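You operate a simulated robot arm through the tools that you are given. There is no shell and no other tool.

The job below is to be done with a simulated robot arm. You get a single attempt, and the scene is never put back.

JOB
Put the card bundle and the spent bottle in their own bins.
Fine: card with paper; bottle with bottles, stood upright; shut both lids, pinching no finger. Set down upright: spent bottle.

Only the result counts: the job must be done as asked and must still hold three seconds after the hand-in. Knocking over, shifting, dropping, spilling or breaking anything else fails it. Lids that push on must go on centred and level and be pressed home; caps that screw on are set level and turned clockwise until they are tight.

ROBOT AND FRAMES
A 7-joint arm with a two-finger parallel gripper, fixed in place. Base frame: the origin is on the floor under the middle of its stand, x ahead of it, y to its left, z up; the work surface is at about z = 800. Units: mm, degrees, N and s.
It reaches about 1046 mm from its shoulder. Its first joint turns from -166.0 to 166.0 degrees. Payload 1.57 kg.
Tool frame: the origin (TCP) lies between the finger pads and is the grasp point; the fingertips stand 30 mm ahead of it; z points along the fingers, y is the line along which they close. Largest opening 80 mm; finger width 17, thickness 12; the body of the gripper, 40 by 82 mm, starts 80 mm behind the TCP.
Orientation is told as [roll, pitch, yaw] about the base's x, y, z axes, in that order, counted from this pose: with the fingers straight down and closing along the base's y, the tool's x points along the base's -x, its y along +y and its z along -z.

CONTROLS
- The arm moves only by the tool jog_arm. Its argument "deltas" is a list of rows, each a list of 7 numbers: the turn, a rotation vector about the tool's x, y, z in units of 60 degrees (1.0 is 60 degrees), then the shift along the tool's x, y, z in units of 150 mm (1.0 is 150 mm), then the gripper command, from -1 (shut) to 1 (fully open), values between in proportion. In form: [[rx, ry, rz, dx, dy, dz, fingers], ...]. A call has 1 to 20 rows; each row is the pose to reach, as a shift and turn from the pose commanded when the call began, along the tool's axes at that moment. A call with a number of a shift or a turn outside -1 to 1 is refused whole. Rows are played at 5 a second. More than 50 mm and 8.6 degrees between two rows, or a gripper value outside its range, and nothing of the call is played. A pose out of reach is approached as far as the arm can. The call stops where the force on the tool passes 90 N (or 10 N more than at its start, if that is more) or the arm is blocked; 0.2 s more then pass. Each finger travels about 153 mm/s and halts on what it meets, pressing with about 24 N; the grip force reading is that of the motor and also rises with nothing between the fingers. The clock runs only during rows and for 0.2 s after the last one: add rows that repeat a pose to give the fingers time. It gives the time, the measured TCP pose, the force on the tool (base axes), the opening and the grip force at its end, in the units of the frame above (readings bear some noise), with the torque about the TCP (base axes, N m) and any sound that the robot's microphone picked up.
- Cameras (640 x 400 px; columns grow to the right, rows downward): "scene" is fixed at [403.1, -506, 1507.9]; the picture's right is [0.99, 0.11, 0.00], its down [0.05, -0.45, -0.89] and it looks along [-0.09, 0.89, -0.45] (base axes); focal length 367 px, centre (320, 200). "wrist" rides on the gripper at [72, -7, -122] in the tool frame; the picture's right is [0.09, 1.00, 0.00], its down [-0.84, 0.08, -0.54] and it looks along [-0.54, 0.05, 0.84] (tool axes); focal length 238 px, centre (320, 200). There is no depth. A picture from a camera that has moved, and an enlarged one, comes with that camera's place and axes in the base frame and with its lens. The place of the scene camera against the robot may be out by one fixed shift of up to 12 mm in any direction.
- snapshot(camera): a new picture of that camera. No time passes.
- inspect(camera, box): a new picture of the part [left, top, right, bottom] of that camera's present view, enlarged. No time passes.
- hand_in(): hands the job in; it is judged then, once.

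Nothing tells you positions but the pictures and the camera data. Unless the task says otherwise, let go and move clear before handing in.

The tools are called after "Request:" as name(argument=value, ...) on one line, values as JSON. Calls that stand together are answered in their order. jog_arm: Moves the arm, as the interface text tells. Its arguments: {"type":"object","properties":{"deltas":{"type":"array"}},"required":["deltas"]} The other tools are called the same way: snapshot (camera) takes a picture; inspect (camera, box) takes an enlarged picture of a part of a camera's view; hand_in () hands the job in.

At the start:

```text
clock: 0.0
tcp_pos: [179.1, 493.2, 1328.8]
tcp_rot: [0.0, 0.0, 0.0]
wrist_force: [0.0, 0.4, 0.2]
moment: [0.0, -0.01, -0.01]
grip_width: 80.2
gripper_force: 0.1
```

scene: 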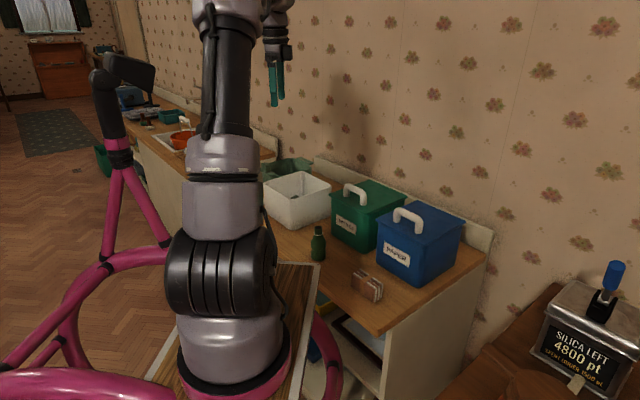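
wrist: 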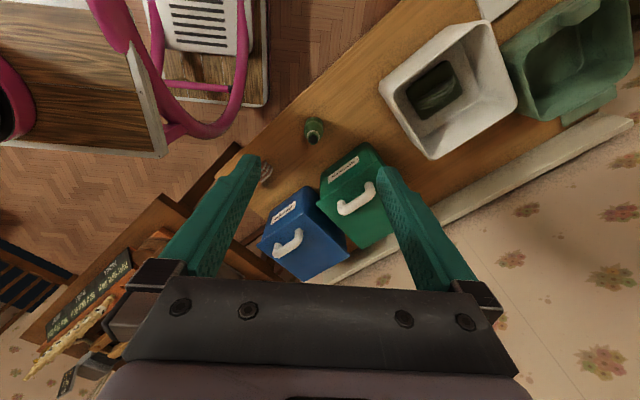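

I see a blue bin and a green bin with white lid handles, a small green bottle and a card bundle on the counter. I'll look closer at them before moving.

Request:
inspect(camera="scene", box=[240, 140, 500, 320])

Request:
inspect(camera="wrist", box=[220, 90, 420, 290])

Request:
inspect(camera="scene", box=[320, 170, 480, 310])

Request:
inspect(camera="scene", box=[520, 250, 640, 400])

```text
2.22 times, centred on (370, 230) of scene
camera zoom: at [403.1, -506.0, 1507.9], right [0.99, 0.11, 0.0], down [0.05, -0.45, -0.89], along [-0.09, 0.89, -0.45], focal length 816 px, centre (209, 133)
```

zoom: 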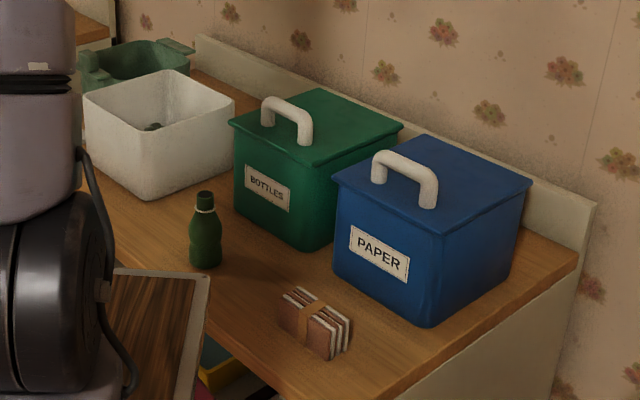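

```text
2.00 times, centred on (320, 190) of wrist
camera zoom: at [108.6, 487.0, 1450.9], right [-0.09, 1.0, 0.0], down [0.84, 0.08, 0.54], along [0.54, 0.05, -0.84], focal length 477 px, centre (320, 220)
```

zoom: 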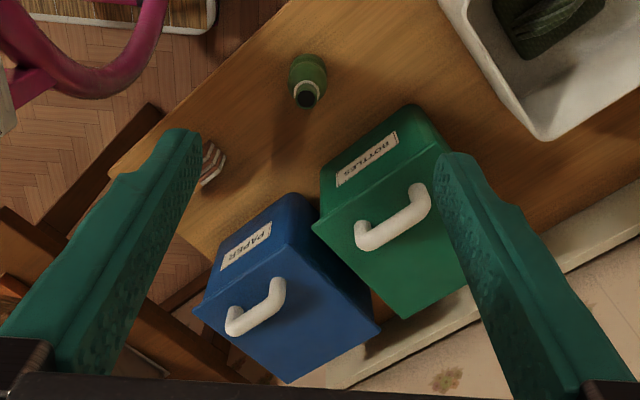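

```text
2.86 times, centred on (400, 240) of scene
camera zoom: at [403.1, -506.0, 1507.9], right [0.99, 0.11, 0.0], down [0.05, -0.45, -0.89], along [-0.09, 0.89, -0.45], focal length 1049 px, centre (91, 86)
```

zoom: 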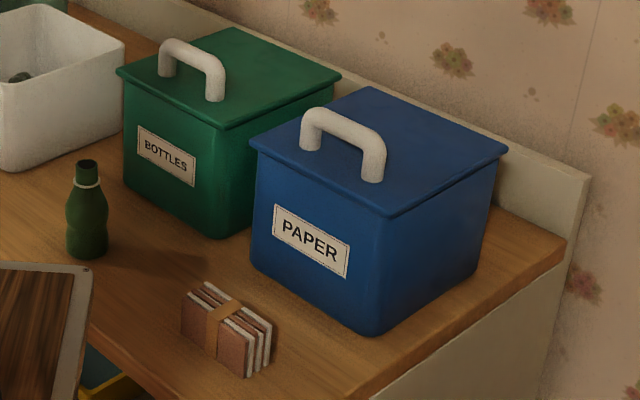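

```text
2.67 times, centred on (580, 325) of scene
camera zoom: at [403.1, -506.0, 1507.9], right [0.99, 0.11, 0.0], down [0.05, -0.45, -0.89], along [-0.09, 0.89, -0.45], focal length 979 px, centre (-373, -133)
```

zoom: 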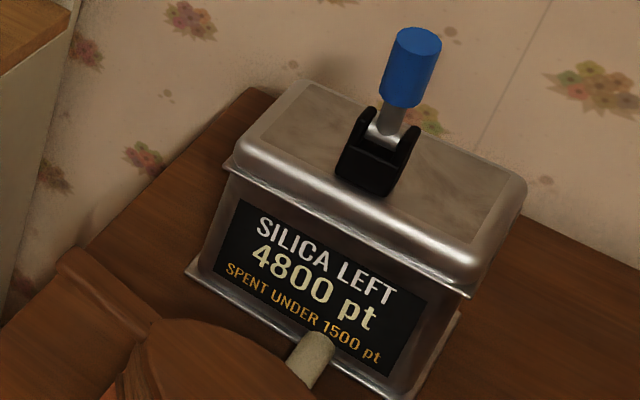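

The bottles bin (green) and paper bin (blue) stand against a wall running at about 45°, with lid handles near the front edge, so I expect back hinges. I'll move the wrist camera to look at the bins squarely from the front.

Request:
jog_arm(deltas=[[0, 0, -0.075, -0.098, -0.069, 0.067, 1], [0, 0, -0.15, -0.197, -0.139, 0.133, 1], [0, 0, -0.225, -0.296, -0.208, 0.2, 1], [0, 0, -0.3, -0.395, -0.277, 0.267, 1], [0, 0, -0.375, -0.493, -0.347, 0.333, 1], [0, 0, -0.45, -0.592, -0.416, 0.4, 1], [0, 0, -0.525, -0.691, -0.485, 0.467, 1], [0, 0, -0.6, -0.79, -0.554, 0.533, 1], [0, 0, -0.675, -0.888, -0.624, 0.6, 1], [0, 0, -0.75, -0.987, -0.693, 0.667, 1], [0, 0, -0.75, -0.987, -0.693, 0.667, 1]])

Request:
snapshot(camera="wrist")

Request:
snapshot(camera="scene")

```text
clock: 2.4
tcp_pos: [328.8, 388.8, 1226.7]
tcp_rot: [0.0, 0.0, 45.0]
wrist_force: [-0.2, 0.3, -0.9]
moment: [0.01, 0.01, 0.03]
grip_width: 80.2
gripper_force: 0.0
```

```text
taken
camera wrist: at [282.2, 332.8, 1349.6], right [-0.77, 0.64, 0.0], down [0.54, 0.65, 0.54], along [0.35, 0.42, -0.84], focal length 238 px, centre (320, 200)
```

wrist: 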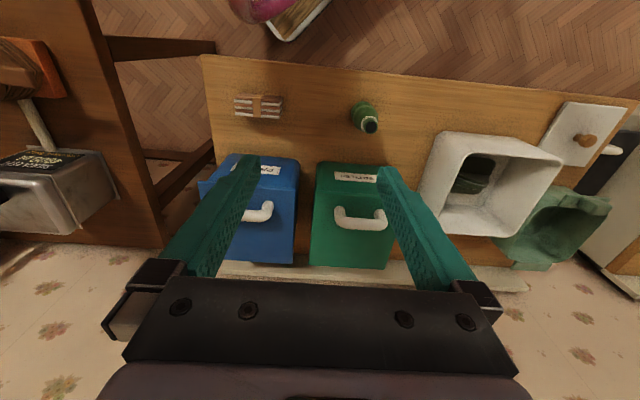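

```text
taken
```

scene: 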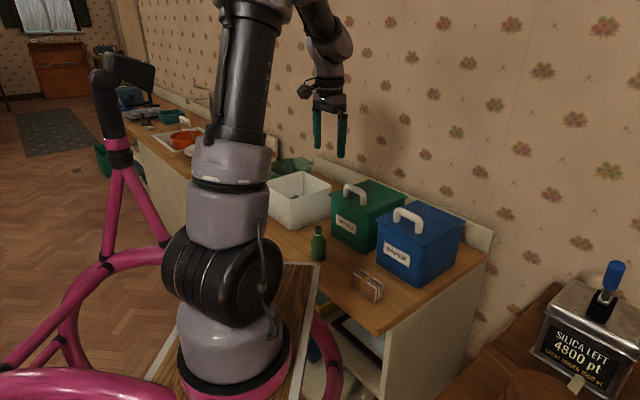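

I now see both bins from above with the bundle and bottle in front of them. I'll zoom in to measure the pieces.

Request:
inspect(camera="wrist", box=[180, 70, 420, 290])

Request:
inspect(camera="wrist", box=[220, 80, 300, 130])

Request:
inspect(camera="wrist", box=[335, 85, 415, 145])

Request:
inspect(camera="wrist", box=[190, 145, 310, 275])

Request:
inspect(camera="wrist", box=[300, 155, 420, 275])

```text
1.82 times, centred on (300, 180) of wrist
camera zoom: at [282.2, 332.8, 1349.6], right [-0.77, 0.64, 0.0], down [0.54, 0.65, 0.54], along [0.35, 0.42, -0.84], focal length 433 px, centre (356, 236)
```

zoom: 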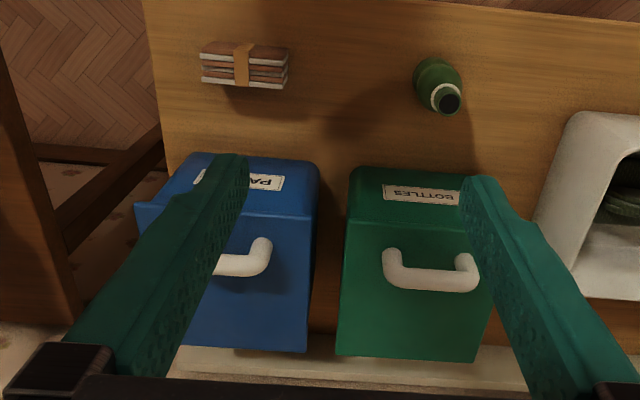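

```text
8.00 times, centred on (260, 105) of wrist
camera zoom: at [282.2, 332.8, 1349.6], right [-0.77, 0.64, 0.0], down [0.54, 0.65, 0.54], along [0.35, 0.42, -0.84], focal length 1907 px, centre (800, 960)
```

zoom: 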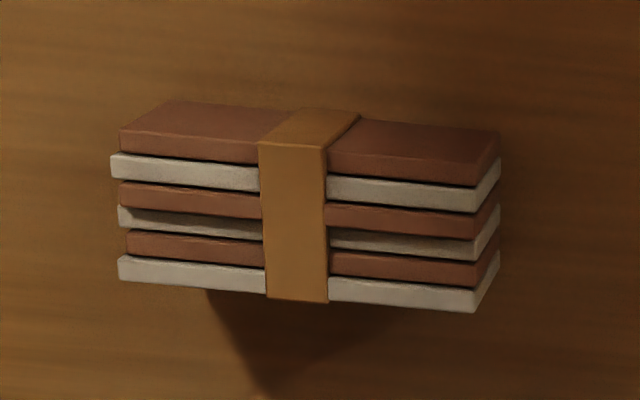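

```text
6.67 times, centred on (375, 115) of wrist
camera zoom: at [282.2, 332.8, 1349.6], right [-0.77, 0.64, 0.0], down [0.54, 0.65, 0.54], along [0.35, 0.42, -0.84], focal length 1589 px, centre (-47, 767)
```

zoom: 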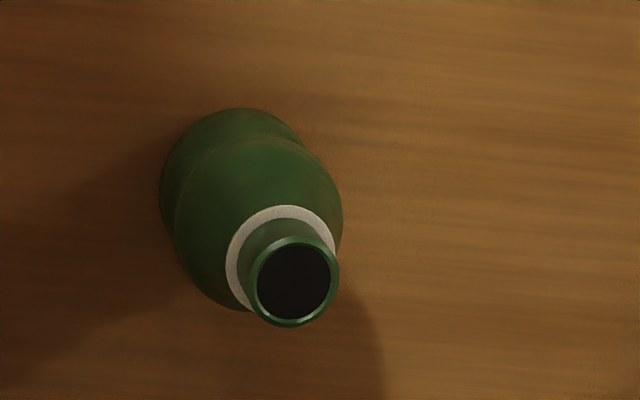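

```text
3.08 times, centred on (250, 210) of wrist
camera zoom: at [282.2, 332.8, 1349.6], right [-0.77, 0.64, 0.0], down [0.54, 0.65, 0.54], along [0.35, 0.42, -0.84], focal length 733 px, centre (535, 169)
```

zoom: 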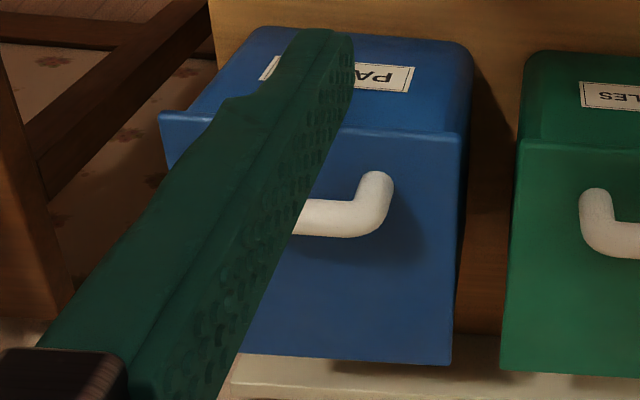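

```text
3.33 times, centred on (360, 215) of wrist
camera zoom: at [282.2, 332.8, 1349.6], right [-0.77, 0.64, 0.0], down [0.54, 0.65, 0.54], along [0.35, 0.42, -0.84], focal length 794 px, centre (187, 150)
```

zoom: 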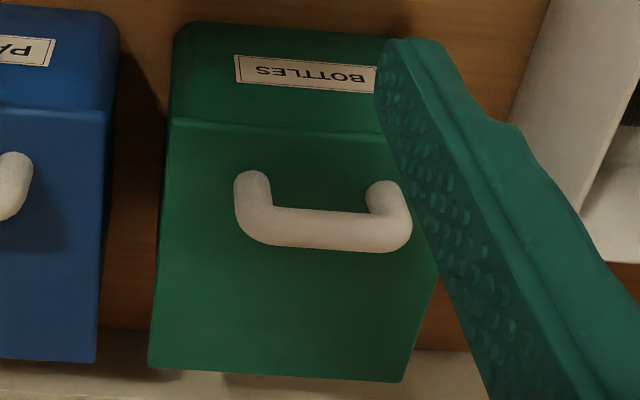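

The card bundle stands on edge at the counter's front; bottle near (288, 486), green handle bar near (401, 604, 990). I'll turn the tool so its fingers close across the handle (yaw −45).

Request:
jog_arm(deltas=[[0, 0, 0.125, 0, 0, 0, 1], [0, 0, 0.25, 0, 0, 0, 1], [0, 0, 0.375, 0, 0, 0, 1], [0, 0, 0.5, 0, 0, 0, 1], [0, 0, 0.625, 0, 0, 0, 1], [0, 0, 0.75, 0, 0, 0, 1], [0, 0, 0.875, 0, 0, 0, 1], [0, 0, 1.0, 0, 0, 0, 1], [0, 0, 1.0, 0, 0, 0, 1]])

Request:
jog_arm(deltas=[[0, 0, 0.125, 0, 0, 0, 1], [0, 0, 0.25, 0, 0, 0, 1], [0, 0, 0.375, 0, 0, 0, 1], [0, 0, 0.5, 0, 0, 0, 1], [0, 0, 0.5, 0, 0, 0, 1]])

Request:
snapshot(camera="wrist")

Request:
snapshot(camera="scene")

```text
clock: 4.4
tcp_pos: [330.2, 390.2, 1228.7]
tcp_rot: [0.0, -0.1, -15.0]
wrist_force: [-0.6, -0.9, -0.3]
moment: [-0.01, 0.0, -0.01]
grip_width: 79.9
gripper_force: 0.1
```

```text
clock: 5.6
tcp_pos: [329.5, 390.0, 1229.0]
tcp_rot: [0.0, 0.0, -45.2]
wrist_force: [-0.2, 0.9, 0.7]
moment: [0.0, 0.01, -0.02]
grip_width: 80.0
gripper_force: 0.0
```

```text
taken
camera wrist: at [273.0, 436.4, 1351.1], right [0.64, 0.77, 0.0], down [0.65, -0.54, 0.54], along [0.42, -0.35, -0.84], focal length 238 px, centre (320, 200)
```

wrist: 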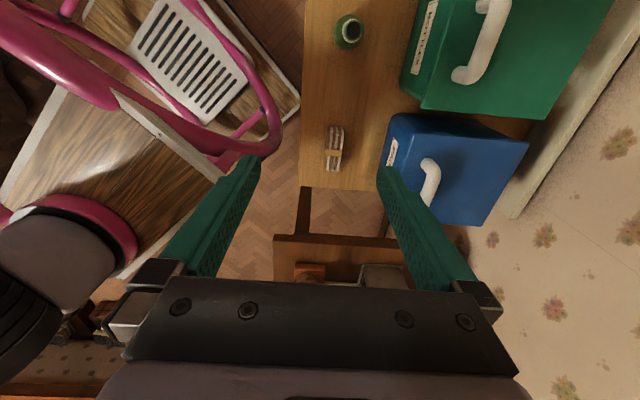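

```text
taken
```

scene: 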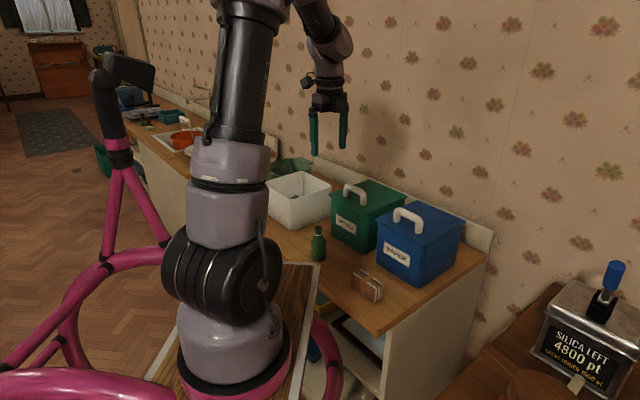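

The arm turned cleanly; I'll measure the bins from this angle too.

Request:
inspect(camera="wrist", box=[370, 100, 540, 240])

Request:
inspect(camera="wrist", box=[310, 0, 470, 100])

Request:
inspect(camera="wrist", box=[310, 115, 370, 185])

Request:
inspect(camera="wrist", box=[390, 0, 640, 240])

```text
2.86 times, centred on (455, 170) of wrist
camera zoom: at [273.0, 436.4, 1351.1], right [0.64, 0.77, 0.0], down [0.65, -0.54, 0.54], along [0.42, -0.35, -0.84], focal length 681 px, centre (-66, 286)
```

zoom: 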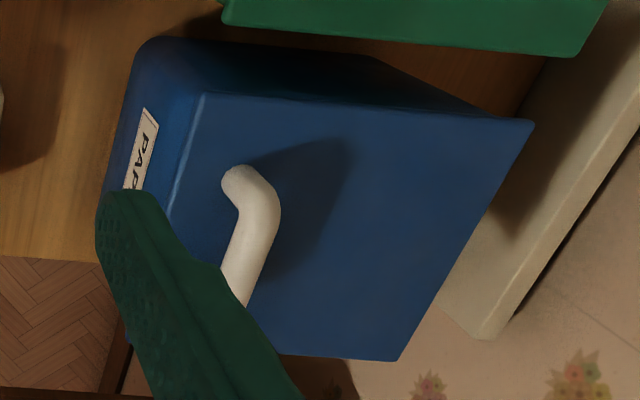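

```text
4.00 times, centred on (390, 50) of wrist
camera zoom: at [273.0, 436.4, 1351.1], right [0.64, 0.77, 0.0], down [0.65, -0.54, 0.54], along [0.42, -0.35, -0.84], focal length 953 px, centre (40, 800)
```

zoom: 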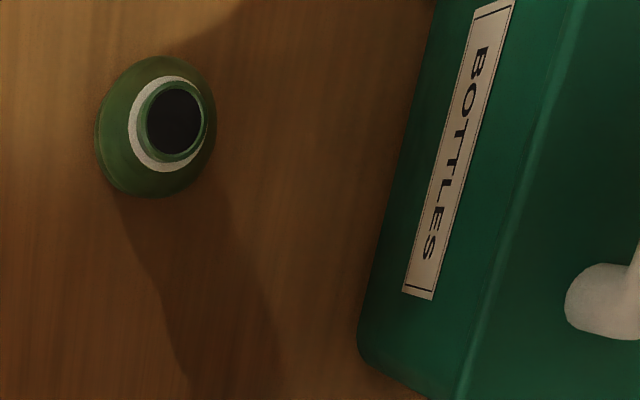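

```text
5.71 times, centred on (340, 150) of wrist
camera zoom: at [273.0, 436.4, 1351.1], right [0.64, 0.77, 0.0], down [0.65, -0.54, 0.54], along [0.42, -0.35, -0.84], focal length 1362 px, centre (206, 486)
```

zoom: 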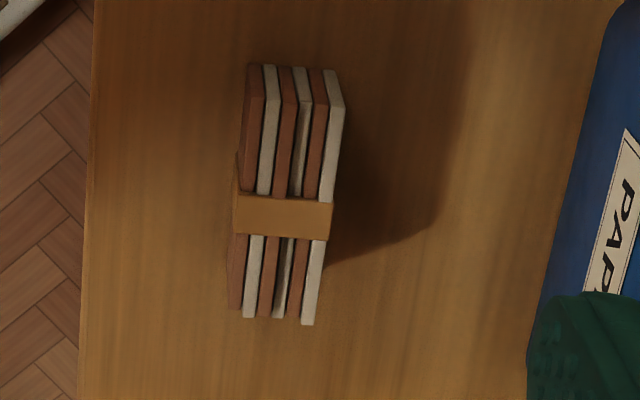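

```text
1.67 times, centred on (515, 120) of wrist
camera zoom: at [273.0, 436.4, 1351.1], right [0.64, 0.77, 0.0], down [0.65, -0.54, 0.54], along [0.42, -0.35, -0.84], focal length 397 px, centre (-5, 333)
```

zoom: 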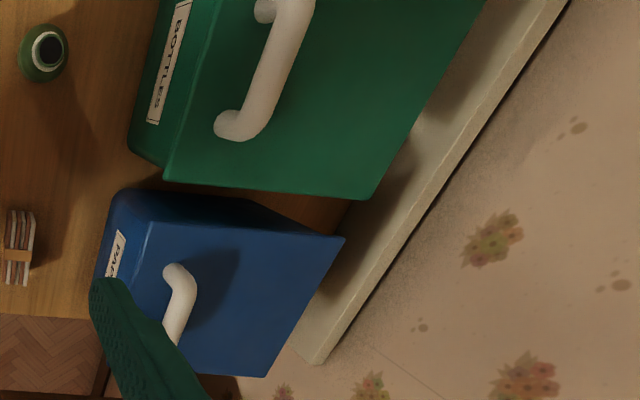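

Both bins line up with a 45° wall: green centre about w=143, blue about w=−82, handles at about 710 mm along the wall normal. I'll tilt the tool 30° below horizontal facing the green handle and approach it from the front and above.

Request:
jog_arm(deltas=[[-0.1, 0, 0, 0.067, 0.076, 0.06, 0.6], [-0.2, 0, 0, 0.134, 0.153, 0.12, 0.2], [-0.3, 0, 0, 0.2, 0.229, 0.18, 0], [-0.4, 0, 0, 0.267, 0.306, 0.24, -0.2], [-0.5, 0, 0, 0.334, 0.382, 0.3, -0.25], [-0.6, 0, 0, 0.401, 0.458, 0.36, -0.25], [-0.7, 0, 0, 0.468, 0.535, 0.42, -0.25], [-0.8, 0, 0, 0.534, 0.611, 0.48, -0.25], [-0.9, 0, 0, 0.601, 0.688, 0.54, -0.25], [-1.0, 0, 0, 0.668, 0.764, 0.6, -0.25], [-1.0, 0, 0, 0.668, 0.764, 0.6, -0.25]])

Request:
snapshot(camera="wrist")

Request:
snapshot(camera="scene")

```text
clock: 8.2
tcp_pos: [377.2, 535.1, 1179.9]
tcp_rot: [60.0, 6.4, -48.6]
wrist_force: [0.1, 0.3, 0.0]
moment: [-0.01, -0.01, -0.04]
grip_width: 29.7
gripper_force: 0.2
out of reach, approached as far as the arm can: row 7
stopped in row 11: the arm was blocked; the commanded pose is now the measured one
```

```text
taken
camera wrist: at [251.9, 512.4, 1243.4], right [0.38, 0.33, 0.87], down [0.25, -0.94, 0.24], along [0.89, 0.13, -0.43], focal length 238 px, centre (320, 200)
```

wrist: 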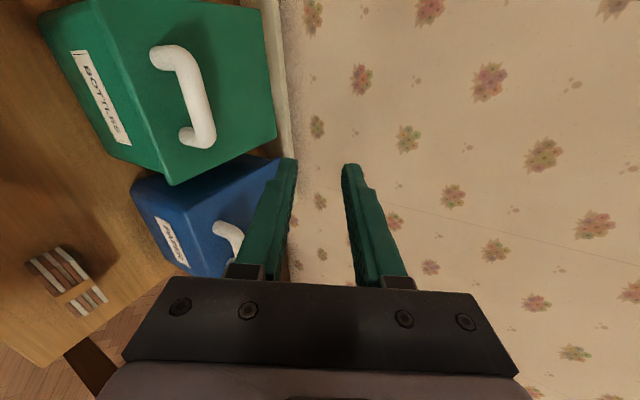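

```text
taken
```

scene: 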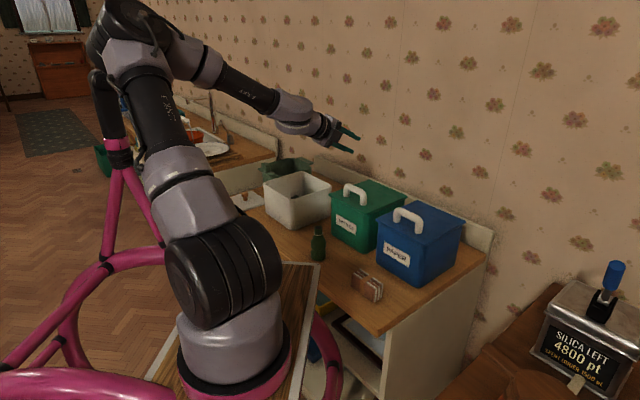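

The tilted approach swung the elbow to the side and hit a limit before reaching the handle. I'll back out to the earlier straight-down pose and use a mostly vertical grip on the handle instead.

Request:
jog_arm(deltas=[[0.1, -0.006, -0.011, -0.048, -0.011, -0.095, -0.25], [0.2, -0.013, -0.022, -0.096, -0.021, -0.19, -0.25], [0.3, -0.02, -0.033, -0.143, -0.032, -0.285, -0.25], [0.4, -0.026, -0.044, -0.191, -0.042, -0.38, -0.25], [0.5, -0.032, -0.055, -0.239, -0.053, -0.475, -0.25], [0.6, -0.039, -0.066, -0.287, -0.064, -0.57, -0.25], [0.7, -0.046, -0.077, -0.335, -0.074, -0.665, -0.25], [0.8, -0.052, -0.088, -0.382, -0.085, -0.76, -0.25], [0.9, -0.058, -0.099, -0.43, -0.095, -0.854, -0.25], [1.0, -0.065, -0.11, -0.478, -0.106, -0.949, -0.25], [1.0, -0.065, -0.11, -0.478, -0.106, -0.949, -0.25]])

Request:
snapshot(camera="wrist")

Request:
snapshot(camera="scene")

```text
clock: 10.6
tcp_pos: [329.8, 391.1, 1226.6]
tcp_rot: [0.1, -0.6, -44.9]
wrist_force: [-0.5, 0.0, -1.0]
moment: [0.03, 0.02, 0.0]
grip_width: 29.7
gripper_force: 0.0
```

```text
taken
camera wrist: at [272.9, 437.2, 1348.4], right [0.64, 0.77, 0.0], down [0.64, -0.53, 0.55], along [0.42, -0.35, -0.83], focal length 238 px, centre (320, 200)
```

wrist: 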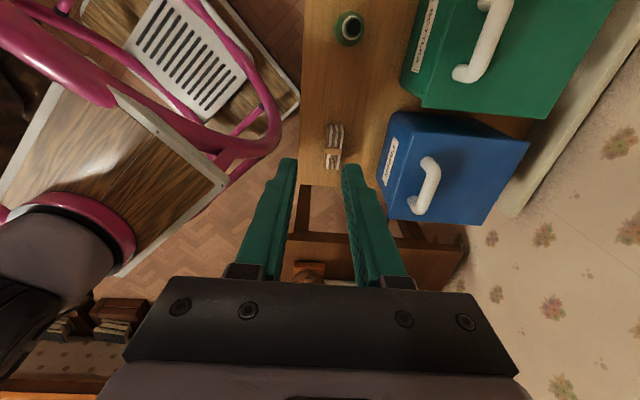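

```text
taken
```

scene: 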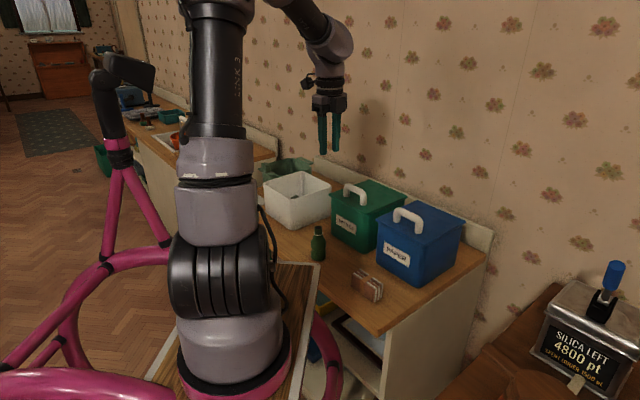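

The arm is back in its good elbow-up configuration and nothing has moved. Now I'll go above the green handle with the tool pointing straight down.

Request:
jog_arm(deltas=[[0, 0.0017, 0, 0.111, 0.167, 0.1, -0.1], [0, 0.0034, 0, 0.221, 0.333, 0.2, 0], [0, 0.005, 0, 0.332, 0.5, 0.3, 0], [0, 0.0067, 0, 0.443, 0.667, 0.4, 0], [0, 0.0084, 0, 0.553, 0.833, 0.5, 0], [0, 0.01, 0, 0.664, 1.0, 0.6, 0], [0, 0.01, 0, 0.664, 1.0, 0.6, 0]])

Request:
snapshot(camera="wrist")

Request:
snapshot(camera="scene")

```text
clock: 12.2
tcp_pos: [366.7, 565.7, 1132.4]
tcp_rot: [0.1, 0.1, -44.9]
wrist_force: [-0.6, -0.6, -0.4]
moment: [-0.01, 0.0, 0.01]
grip_width: 40.1
gripper_force: 0.0
```

```text
taken
camera wrist: at [310.0, 612.0, 1255.8], right [0.64, 0.77, 0.0], down [0.65, -0.54, 0.54], along [0.42, -0.34, -0.84], focal length 238 px, centre (320, 200)
```

wrist: 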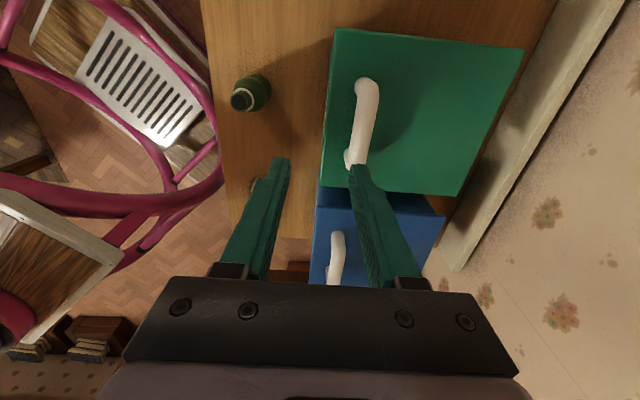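

```text
taken
```

scene: 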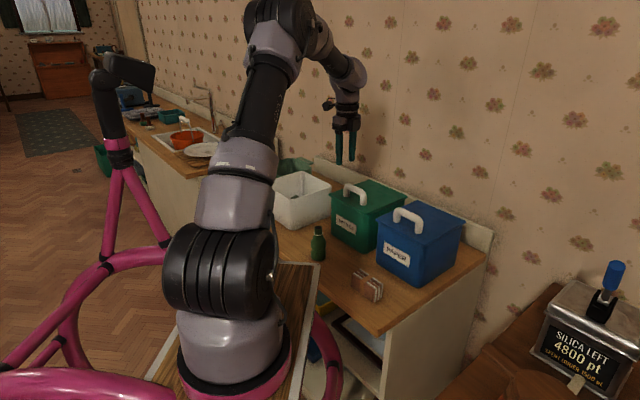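

The handle is now in view ahead of the fingers. I'll zoom in to pin down its bar position and thickness.

Request:
inspect(camera="wrist", box=[310, 20, 410, 190])

Request:
inspect(camera="wrist", box=[310, 20, 540, 210])

```text
2.35 times, centred on (360, 105) of wrist
camera zoom: at [310.0, 612.0, 1255.8], right [0.64, 0.77, 0.0], down [0.65, -0.54, 0.54], along [0.42, -0.34, -0.84], focal length 561 px, centre (226, 424)
```

zoom: 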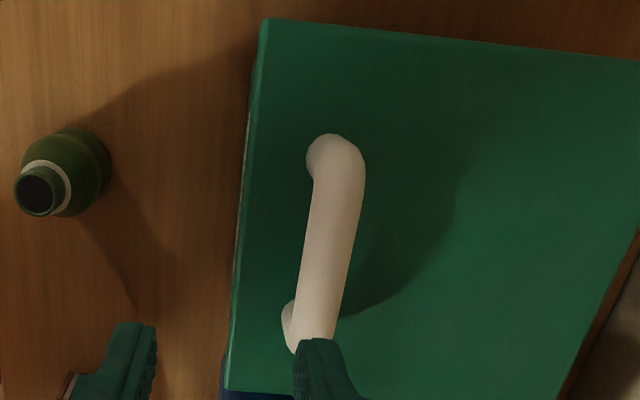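

```text
2.11 times, centred on (425, 115) of wrist
camera zoom: at [310.0, 612.0, 1255.8], right [0.64, 0.77, 0.0], down [0.65, -0.54, 0.54], along [0.42, -0.34, -0.84], focal length 502 px, centre (99, 379)
```

zoom: 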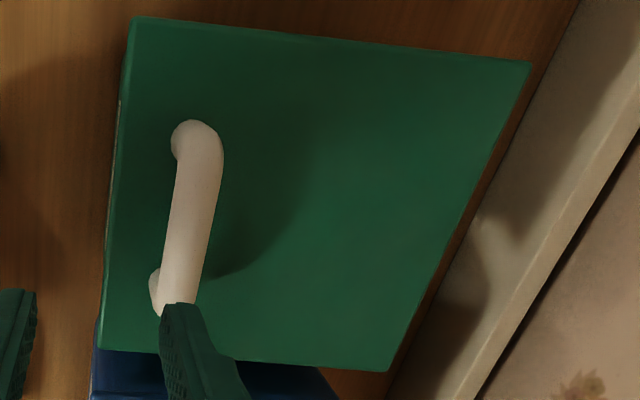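

The lid spans n≈667–872 and w≈45–231, with the bar at n≈707, z≈990, about 22 mm thick. Before gripping I'll test, in free air, how far out the arm reaches with the tool pointing down, since the lid arc ends far back.

Request:
jog_arm(deltas=[[0, 0, 0, 0, 0.2, 0, 0], [0, 0, 0, 0, 0.4, 0, 0], [0, 0, 0, 0, 0.6, 0, 0], [0, 0, 0, 0, 0.8, 0, 0], [0, 0, 0, 0, 1.0, 0, 0], [0, 0, 0, 0, 1.0, 0, 0]])

Request:
jog_arm(deltas=[[0, 0, 0, 0, 0.2, 0, 0], [0, 0, 0, 0, 0.4, 0, 0], [0, 0, 0, 0, 0.6, 0, 0], [0, 0, 0, 0, 0.68, 0, 0], [0, 0, 0, 0, 0.68, 0, 0]])

Request:
snapshot(camera="scene")

Request:
snapshot(camera="wrist")

```text
clock: 13.6
tcp_pos: [471.0, 670.2, 1135.9]
tcp_rot: [0.1, 0.0, -44.9]
wrist_force: [-0.6, -0.6, 0.8]
moment: [0.03, -0.03, -0.01]
grip_width: 40.2
gripper_force: 0.1
```

```text
clock: 14.8
tcp_pos: [493.4, 666.6, 1120.9]
tcp_rot: [0.1, 0.2, -44.9]
wrist_force: [-0.7, 0.1, 0.8]
moment: [0.03, 0.03, -0.03]
grip_width: 39.9
gripper_force: 0.0
out of reach, approached as far as the arm can: row 1, 2, 3, 4, 5
```

```text
taken
```

scene: 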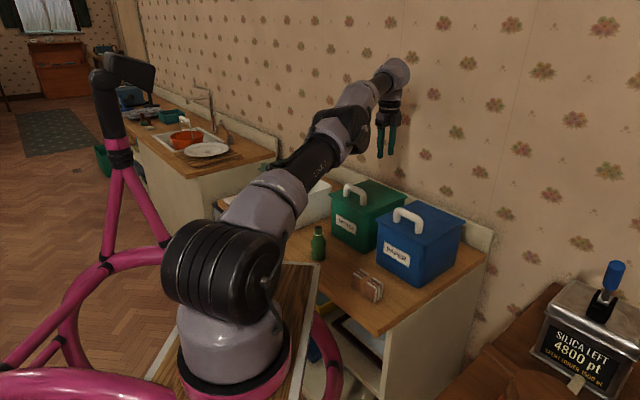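

```text
taken
camera wrist: at [437.5, 712.4, 1244.5], right [0.64, 0.77, 0.0], down [0.65, -0.54, 0.54], along [0.42, -0.34, -0.84], focal length 238 px, centre (320, 200)
```

wrist: 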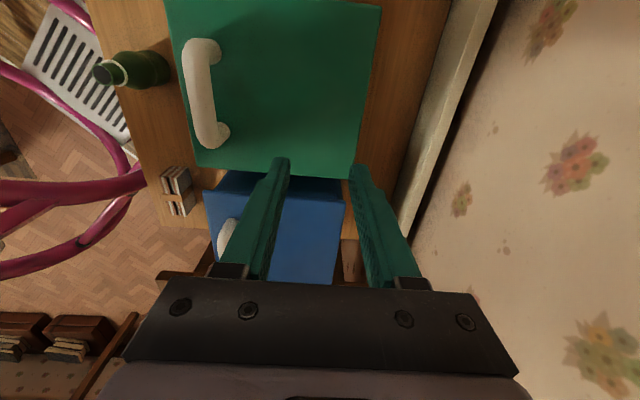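

Pointing straight down, the arm runs out of reach near n≈815, so the end of the lid's arc will need a tilted tool. I'll pull back and see where the pose lands.

Request:
jog_arm(deltas=[[0, 0, 0, 0, -0.2, 0, 0], [0, 0, 0, 0, -0.4, 0, 0], [0, 0, 0, 0, -0.6, 0, 0], [0, 0, 0, 0, -0.8, 0, 0], [0, 0, 0, 0, -1.0, 0, 0], [0, 0, 0, 0, -1.0, 0, 0]])

```text
clock: 16.2
tcp_pos: [387.1, 559.9, 1118.4]
tcp_rot: [0.1, 0.0, -44.8]
wrist_force: [-0.8, -0.1, -1.2]
moment: [-0.03, 0.02, 0.03]
grip_width: 39.9
gripper_force: 0.0
```

Commanded poses follow the reached one, good. Now I'll tilt 30° toward the wall and line up about 70 mm behind the green handle bar with the fingers about 32 mm apart.

Request:
jog_arm(deltas=[[-0.1, 0, 0, 0.021, -0.007, 0.072, -0.2], [-0.2, 0, 0, 0.042, -0.015, 0.144, -0.2], [-0.3, 0, 0, 0.063, -0.022, 0.216, -0.2], [-0.4, 0, 0, 0.084, -0.03, 0.288, -0.2], [-0.5, 0, 0, 0.105, -0.037, 0.36, -0.2], [-0.5, 0, 0, 0.105, -0.037, 0.36, -0.2]])

Request:
snapshot(camera="wrist")

Request:
snapshot(camera="scene")

```text
clock: 17.6
tcp_pos: [371.0, 567.0, 1064.2]
tcp_rot: [30.2, 0.0, -44.9]
wrist_force: [0.1, -0.4, -0.5]
moment: [0.0, 0.01, -0.01]
grip_width: 31.9
gripper_force: 0.0
```

```text
taken
camera wrist: at [273.4, 569.7, 1167.8], right [0.54, 0.67, 0.5], down [0.45, -0.74, 0.51], along [0.71, -0.05, -0.7], focal length 238 px, centre (320, 200)
```

wrist: 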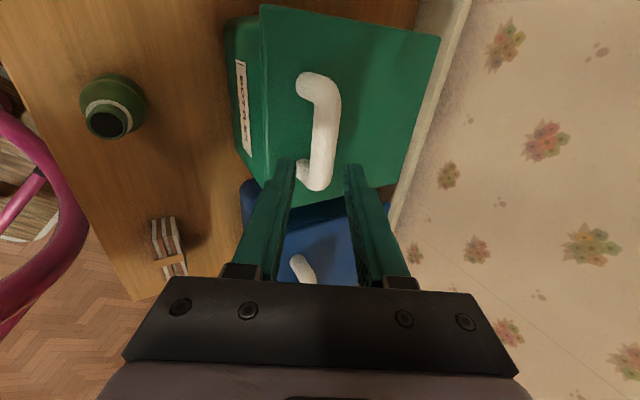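

```text
taken
```

scene: 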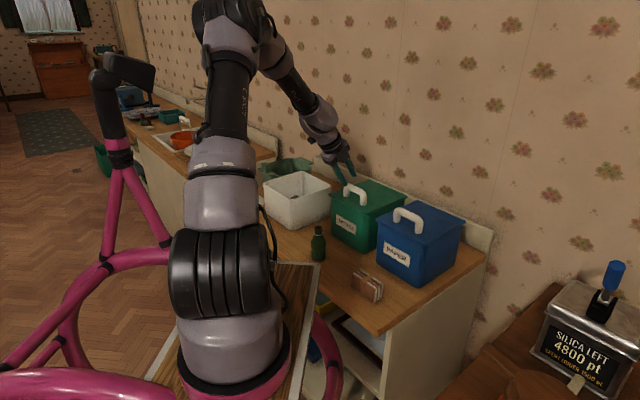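

The tilt worked with the elbow staying up, and the bar is right ahead of the fingers. I'll zoom in to check lateral alignment.

Request:
inspect(camera="wrist", box=[260, 60, 380, 200])

```text
2.86 times, centred on (320, 130) of wrist
camera zoom: at [273.4, 569.7, 1167.8], right [0.54, 0.67, 0.5], down [0.45, -0.74, 0.51], along [0.71, -0.05, -0.7], focal length 681 px, centre (320, 400)
```

zoom: 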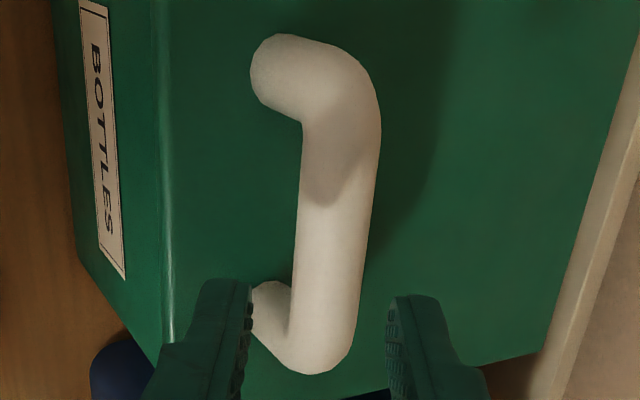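

The bar sits about 3 mm off the finger mid-plane. I'll correct that, move in most of the way and check again.

Request:
jog_arm(deltas=[[0, 0, 0, 0.011, 0.008, 0.076, -0.2], [0, 0, 0, 0.022, 0.016, 0.151, -0.2], [0, 0, 0, 0.033, 0.022, 0.227, -0.2], [0, 0, 0, 0.033, 0.022, 0.227, -0.2]])

Request:
inspect(camera="wrist", box=[240, 80, 400, 260])

Request:
inspect(camera="scene", box=[300, 130, 420, 250])

```text
clock: 18.6
tcp_pos: [382.2, 585.5, 1037.4]
tcp_rot: [30.1, -0.1, -44.9]
wrist_force: [0.8, 0.3, 0.3]
moment: [-0.02, -0.01, 0.01]
grip_width: 32.1
gripper_force: 0.1
```

```text
2.22 times, centred on (320, 170) of wrist
camera zoom: at [283.6, 588.1, 1140.2], right [0.54, 0.67, 0.5], down [0.45, -0.74, 0.51], along [0.71, -0.05, -0.7], focal length 530 px, centre (320, 267)
```

zoom: 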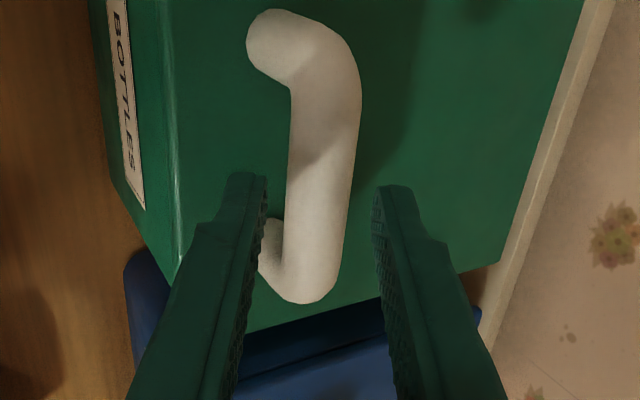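

```text
3.33 times, centred on (360, 190) of scene
camera zoom: at [403.1, -506.0, 1507.9], right [0.99, 0.11, 0.0], down [0.05, -0.45, -0.89], along [-0.09, 0.89, -0.45], focal length 1224 px, centre (187, 233)
```

zoom: 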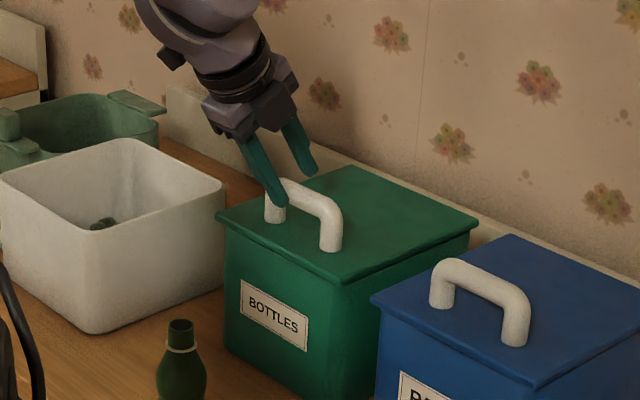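

The fingers straddle the bar and it is centred within about half a millimetre. I'll advance 36 mm so the bar is between the pads.

Request:
jog_arm(deltas=[[0, 0, 0, 0, 0.002, 0.06, -0.2], [0, 0, 0, 0, 0.003, 0.12, -0.2], [0, 0, 0, 0, 0.003, 0.18, -0.2], [0, 0, 0, 0, 0.003, 0.24, -0.2], [0, 0, 0, 0, 0.003, 0.24, -0.2]])

Request:
inspect(camera="wrist", box=[240, 80, 400, 260])

Request:
inspect(camera="scene", box=[320, 150, 400, 220])

```text
clock: 19.8
tcp_pos: [395.4, 597.5, 1007.8]
tcp_rot: [30.2, 0.0, -44.9]
wrist_force: [0.0, -0.2, 0.3]
moment: [0.01, 0.0, -0.01]
grip_width: 32.0
gripper_force: 0.0
```

```text
2.22 times, centred on (320, 170) of wrist
camera zoom: at [297.3, 600.8, 1109.5], right [0.54, 0.67, 0.5], down [0.45, -0.74, 0.51], along [0.71, -0.05, -0.7], focal length 530 px, centre (320, 267)
```

zoom: 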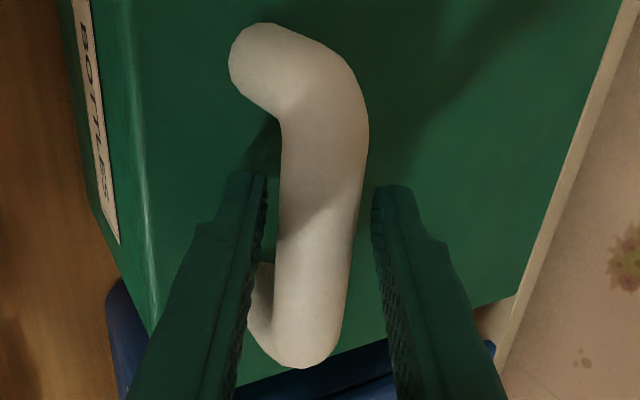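

```text
5.71 times, centred on (360, 185) of scene
camera zoom: at [403.1, -506.0, 1507.9], right [0.99, 0.11, 0.0], down [0.05, -0.45, -0.89], along [-0.09, 0.89, -0.45], focal length 2098 px, centre (91, 286)
```

zoom: 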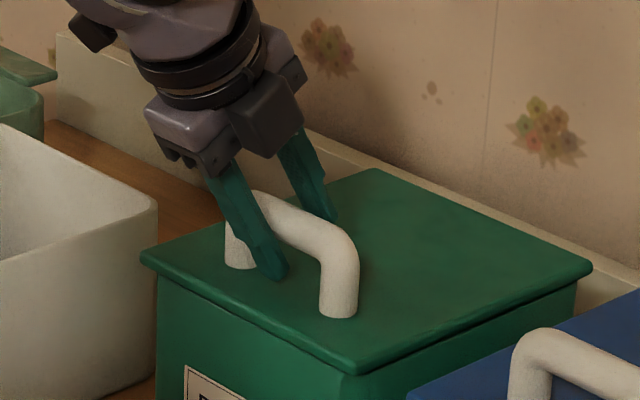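

The bar is centred between the pads and the tips are clear of the lid. I'll close on it.

Request:
jog_arm(deltas=[[0, 0, 0, 0, 0, 0, -0.4], [0, 0, 0, 0, 0, 0, -0.6], [0, 0, 0, 0, 0, 0, -1], [0, 0, 0, 0, 0, 0, -1]])

Request:
inspect(camera="wrist", box=[240, 80, 400, 260])

```text
clock: 20.8
tcp_pos: [394.0, 597.1, 1007.1]
tcp_rot: [30.2, 0.0, -44.9]
wrist_force: [-2.2, -0.4, -0.9]
moment: [-0.03, 0.02, -0.04]
grip_width: 21.5
gripper_force: 34.4
```

```text
2.22 times, centred on (320, 170) of wrist
camera zoom: at [297.1, 600.6, 1109.4], right [0.54, 0.68, 0.5], down [0.45, -0.74, 0.51], along [0.71, -0.05, -0.7], focal length 530 px, centre (320, 267)
```

zoom: 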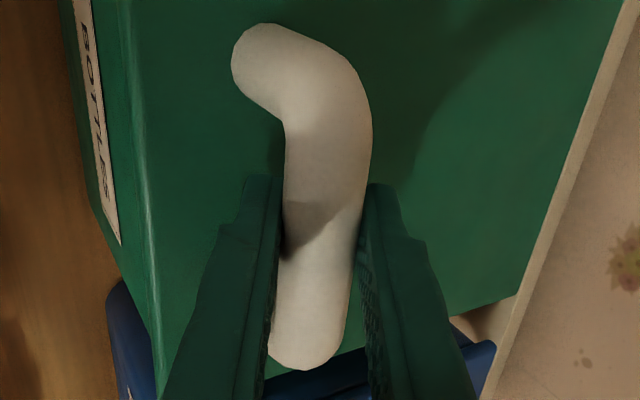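

The grip is firm (21.5 mm). I'll lift the lid about 10° along the expected hinge arc and check forces and pictures.

Request:
jog_arm(deltas=[[0, 0, 0, 0, 0.021, -0.02, -1], [0, 0, 0, 0, 0.0425, -0.04, -1], [0, 0, 0, 0, 0.0866, -0.078, -1], [0, 0, 0, 0, 0.148, -0.1245, -1], [0, 0, 0, 0, 0.148, -0.1245, -1]])

Request:
inspect(camera="scene", box=[320, 150, 480, 290])

Request:
snapshot(camera="wrist")

```text
clock: 22.0
tcp_pos: [402.2, 604.7, 1034.3]
tcp_rot: [30.2, 0.1, -44.9]
wrist_force: [-4.9, 0.6, 1.1]
moment: [0.15, 0.2, 0.11]
grip_width: 21.2
gripper_force: 34.3
```

```text
2.86 times, centred on (400, 220) of scene
camera zoom: at [403.1, -506.0, 1507.9], right [0.99, 0.11, 0.0], down [0.05, -0.45, -0.89], along [-0.09, 0.89, -0.45], focal length 1049 px, centre (91, 143)
```

zoom: 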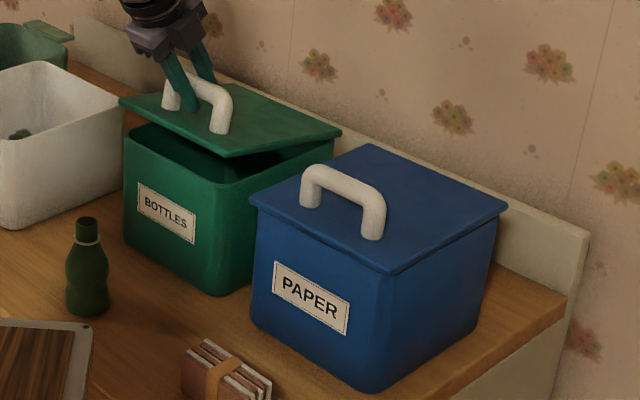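

```text
taken
camera wrist: at [304.4, 607.7, 1137.4], right [0.54, 0.67, 0.5], down [0.45, -0.74, 0.51], along [0.71, -0.05, -0.7], focal length 238 px, centre (320, 200)
```

wrist: 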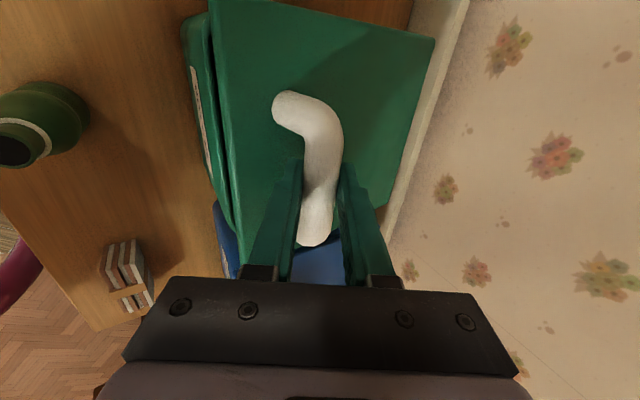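

The lid is hinged at the back and follows the arc with small forces. I'll keep lifting to about 30°.

Request:
jog_arm(deltas=[[0, 0, 0, 0, 0.041, -0.027, -1], [0, 0, 0, 0, 0.082, -0.052, -1], [0, 0, 0, 0, 0.125, -0.075, -1], [0, 0, 0, 0, 0.168, -0.097, -1], [0, 0, 0, 0, 0.212, -0.116, -1], [0, 0, 0, 0, 0.257, -0.134, -1], [0, 0, 0, 0, 0.303, -0.149, -1], [0, 0, 0, 0, 0.35, -0.163, -1], [0, 0, 0, 0, 0.35, -0.163, -1]])

Request:
inspect(camera="scene", box=[320, 150, 480, 290])

Request:
snapshot(camera="wrist")

```text
clock: 24.0
tcp_pos: [425.6, 627.2, 1081.8]
tcp_rot: [30.1, 0.0, -44.8]
wrist_force: [-4.3, 0.4, 0.0]
moment: [-0.02, 0.04, -0.04]
grip_width: 21.5
gripper_force: 34.8
```

```text
2.86 times, centred on (400, 220) of scene
camera zoom: at [403.1, -506.0, 1507.9], right [0.99, 0.11, 0.0], down [0.05, -0.45, -0.89], along [-0.09, 0.89, -0.45], focal length 1049 px, centre (91, 143)
```

zoom: 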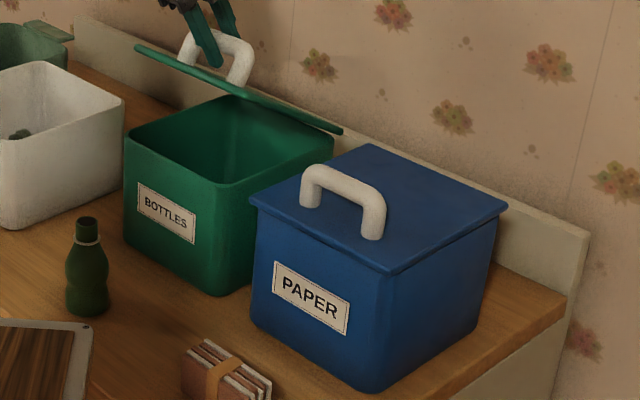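

```text
taken
camera wrist: at [328.0, 630.5, 1185.1], right [0.54, 0.67, 0.5], down [0.45, -0.74, 0.51], along [0.71, -0.05, -0.7], focal length 238 px, centre (320, 200)
```

wrist: 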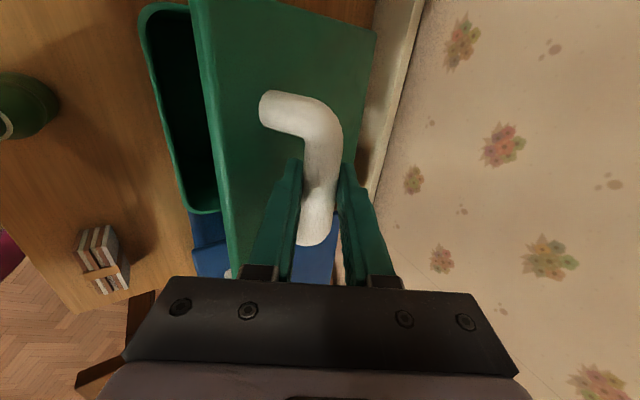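

The lid is at about 30° and tracks well. I'll continue to about 60° with the same tool tilt.

Request:
jog_arm(deltas=[[0, 0, 0, 0, 0.047, -0.012, -1], [0, 0, 0, 0, 0.094, -0.021, -1], [0, 0, 0, 0, 0.142, -0.029, -1], [0, 0, 0, 0, 0.19, -0.034, -1], [0, 0, 0, 0, 0.239, -0.037, -1], [0, 0, 0, 0, 0.288, -0.038, -1], [0, 0, 0, 0, 0.336, -0.037, -1], [0, 0, 0, 0, 0.384, -0.034, -1], [0, 0, 0, 0, 0.433, -0.029, -1], [0, 0, 0, 0, 0.481, -0.022, -1], [0, 0, 0, 0, 0.528, -0.012, -1], [0, 0, 0, 0, 0.575, 0, -1], [0, 0, 0, 0, 0.575, 0, -1]])

Request:
snapshot(camera="scene")

Request:
snapshot(camera="wrist")

```text
clock: 26.8
tcp_pos: [479.0, 679.6, 1125.1]
tcp_rot: [30.1, 0.0, -44.9]
wrist_force: [1.1, -0.9, -1.3]
moment: [-0.03, 0.03, -0.08]
grip_width: 21.2
gripper_force: 34.4
```

```text
taken
```

scene: 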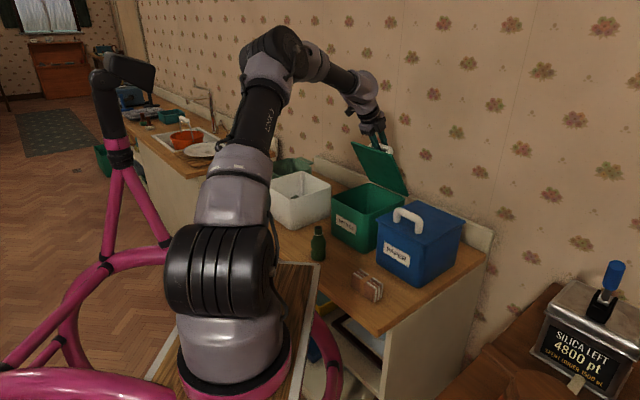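

```text
taken
camera wrist: at [380.3, 682.9, 1227.4], right [0.54, 0.67, 0.5], down [0.45, -0.74, 0.51], along [0.71, -0.05, -0.7], focal length 238 px, centre (320, 200)
```

wrist: 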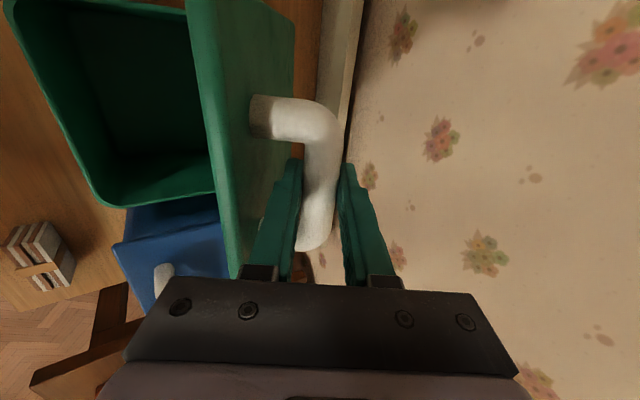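

At 60° the arm still has reach to spare. I'll carry on to about 85°, tipping the tool slightly back toward vertical.

Request:
jog_arm(deltas=[[0, 0, 0, 0, 0.047, 0.014, -1], [0, 0, 0, 0, 0.093, 0.029, -1], [0.008, 0, 0, 0, 0.139, 0.047, -1], [0.017, 0, 0, 0, 0.184, 0.066, -1], [0.033, 0, 0, 0, 0.229, 0.088, -1], [0.05, 0, 0, 0, 0.273, 0.111, -1], [0.067, 0, 0, 0, 0.316, 0.136, -1], [0.083, 0, 0, 0, 0.359, 0.162, -1], [0.1, 0, 0, 0, 0.4, 0.192, -1], [0.117, 0, 0, 0, 0.44, 0.223, -1], [0.117, 0, 0, 0, 0.44, 0.223, -1]])

Request:
snapshot(camera="scene")

Request:
snapshot(camera="wrist")

```text
clock: 29.2
tcp_pos: [529.4, 731.7, 1129.2]
tcp_rot: [23.1, 0.0, -44.9]
wrist_force: [-7.0, -14.1, 6.5]
moment: [-0.32, -0.15, -0.19]
grip_width: 21.4
gripper_force: 34.4
```

```text
taken
```

scene: 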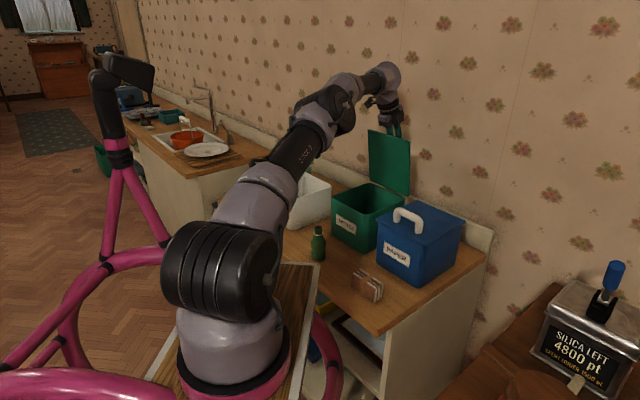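

```text
taken
camera wrist: at [441.0, 743.6, 1240.2], right [0.58, 0.71, 0.39], down [0.49, -0.69, 0.53], along [0.65, -0.11, -0.75], focal length 238 px, centre (320, 200)
```

wrist: 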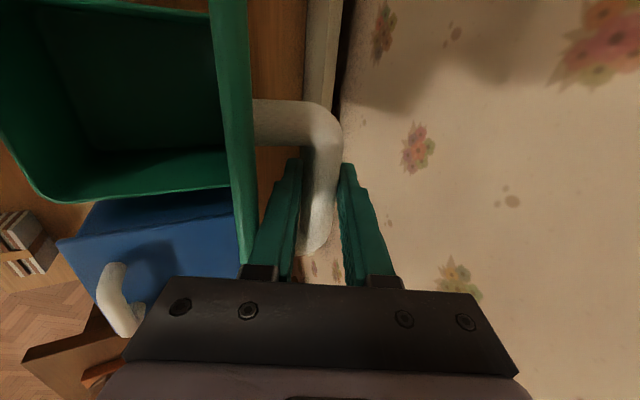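

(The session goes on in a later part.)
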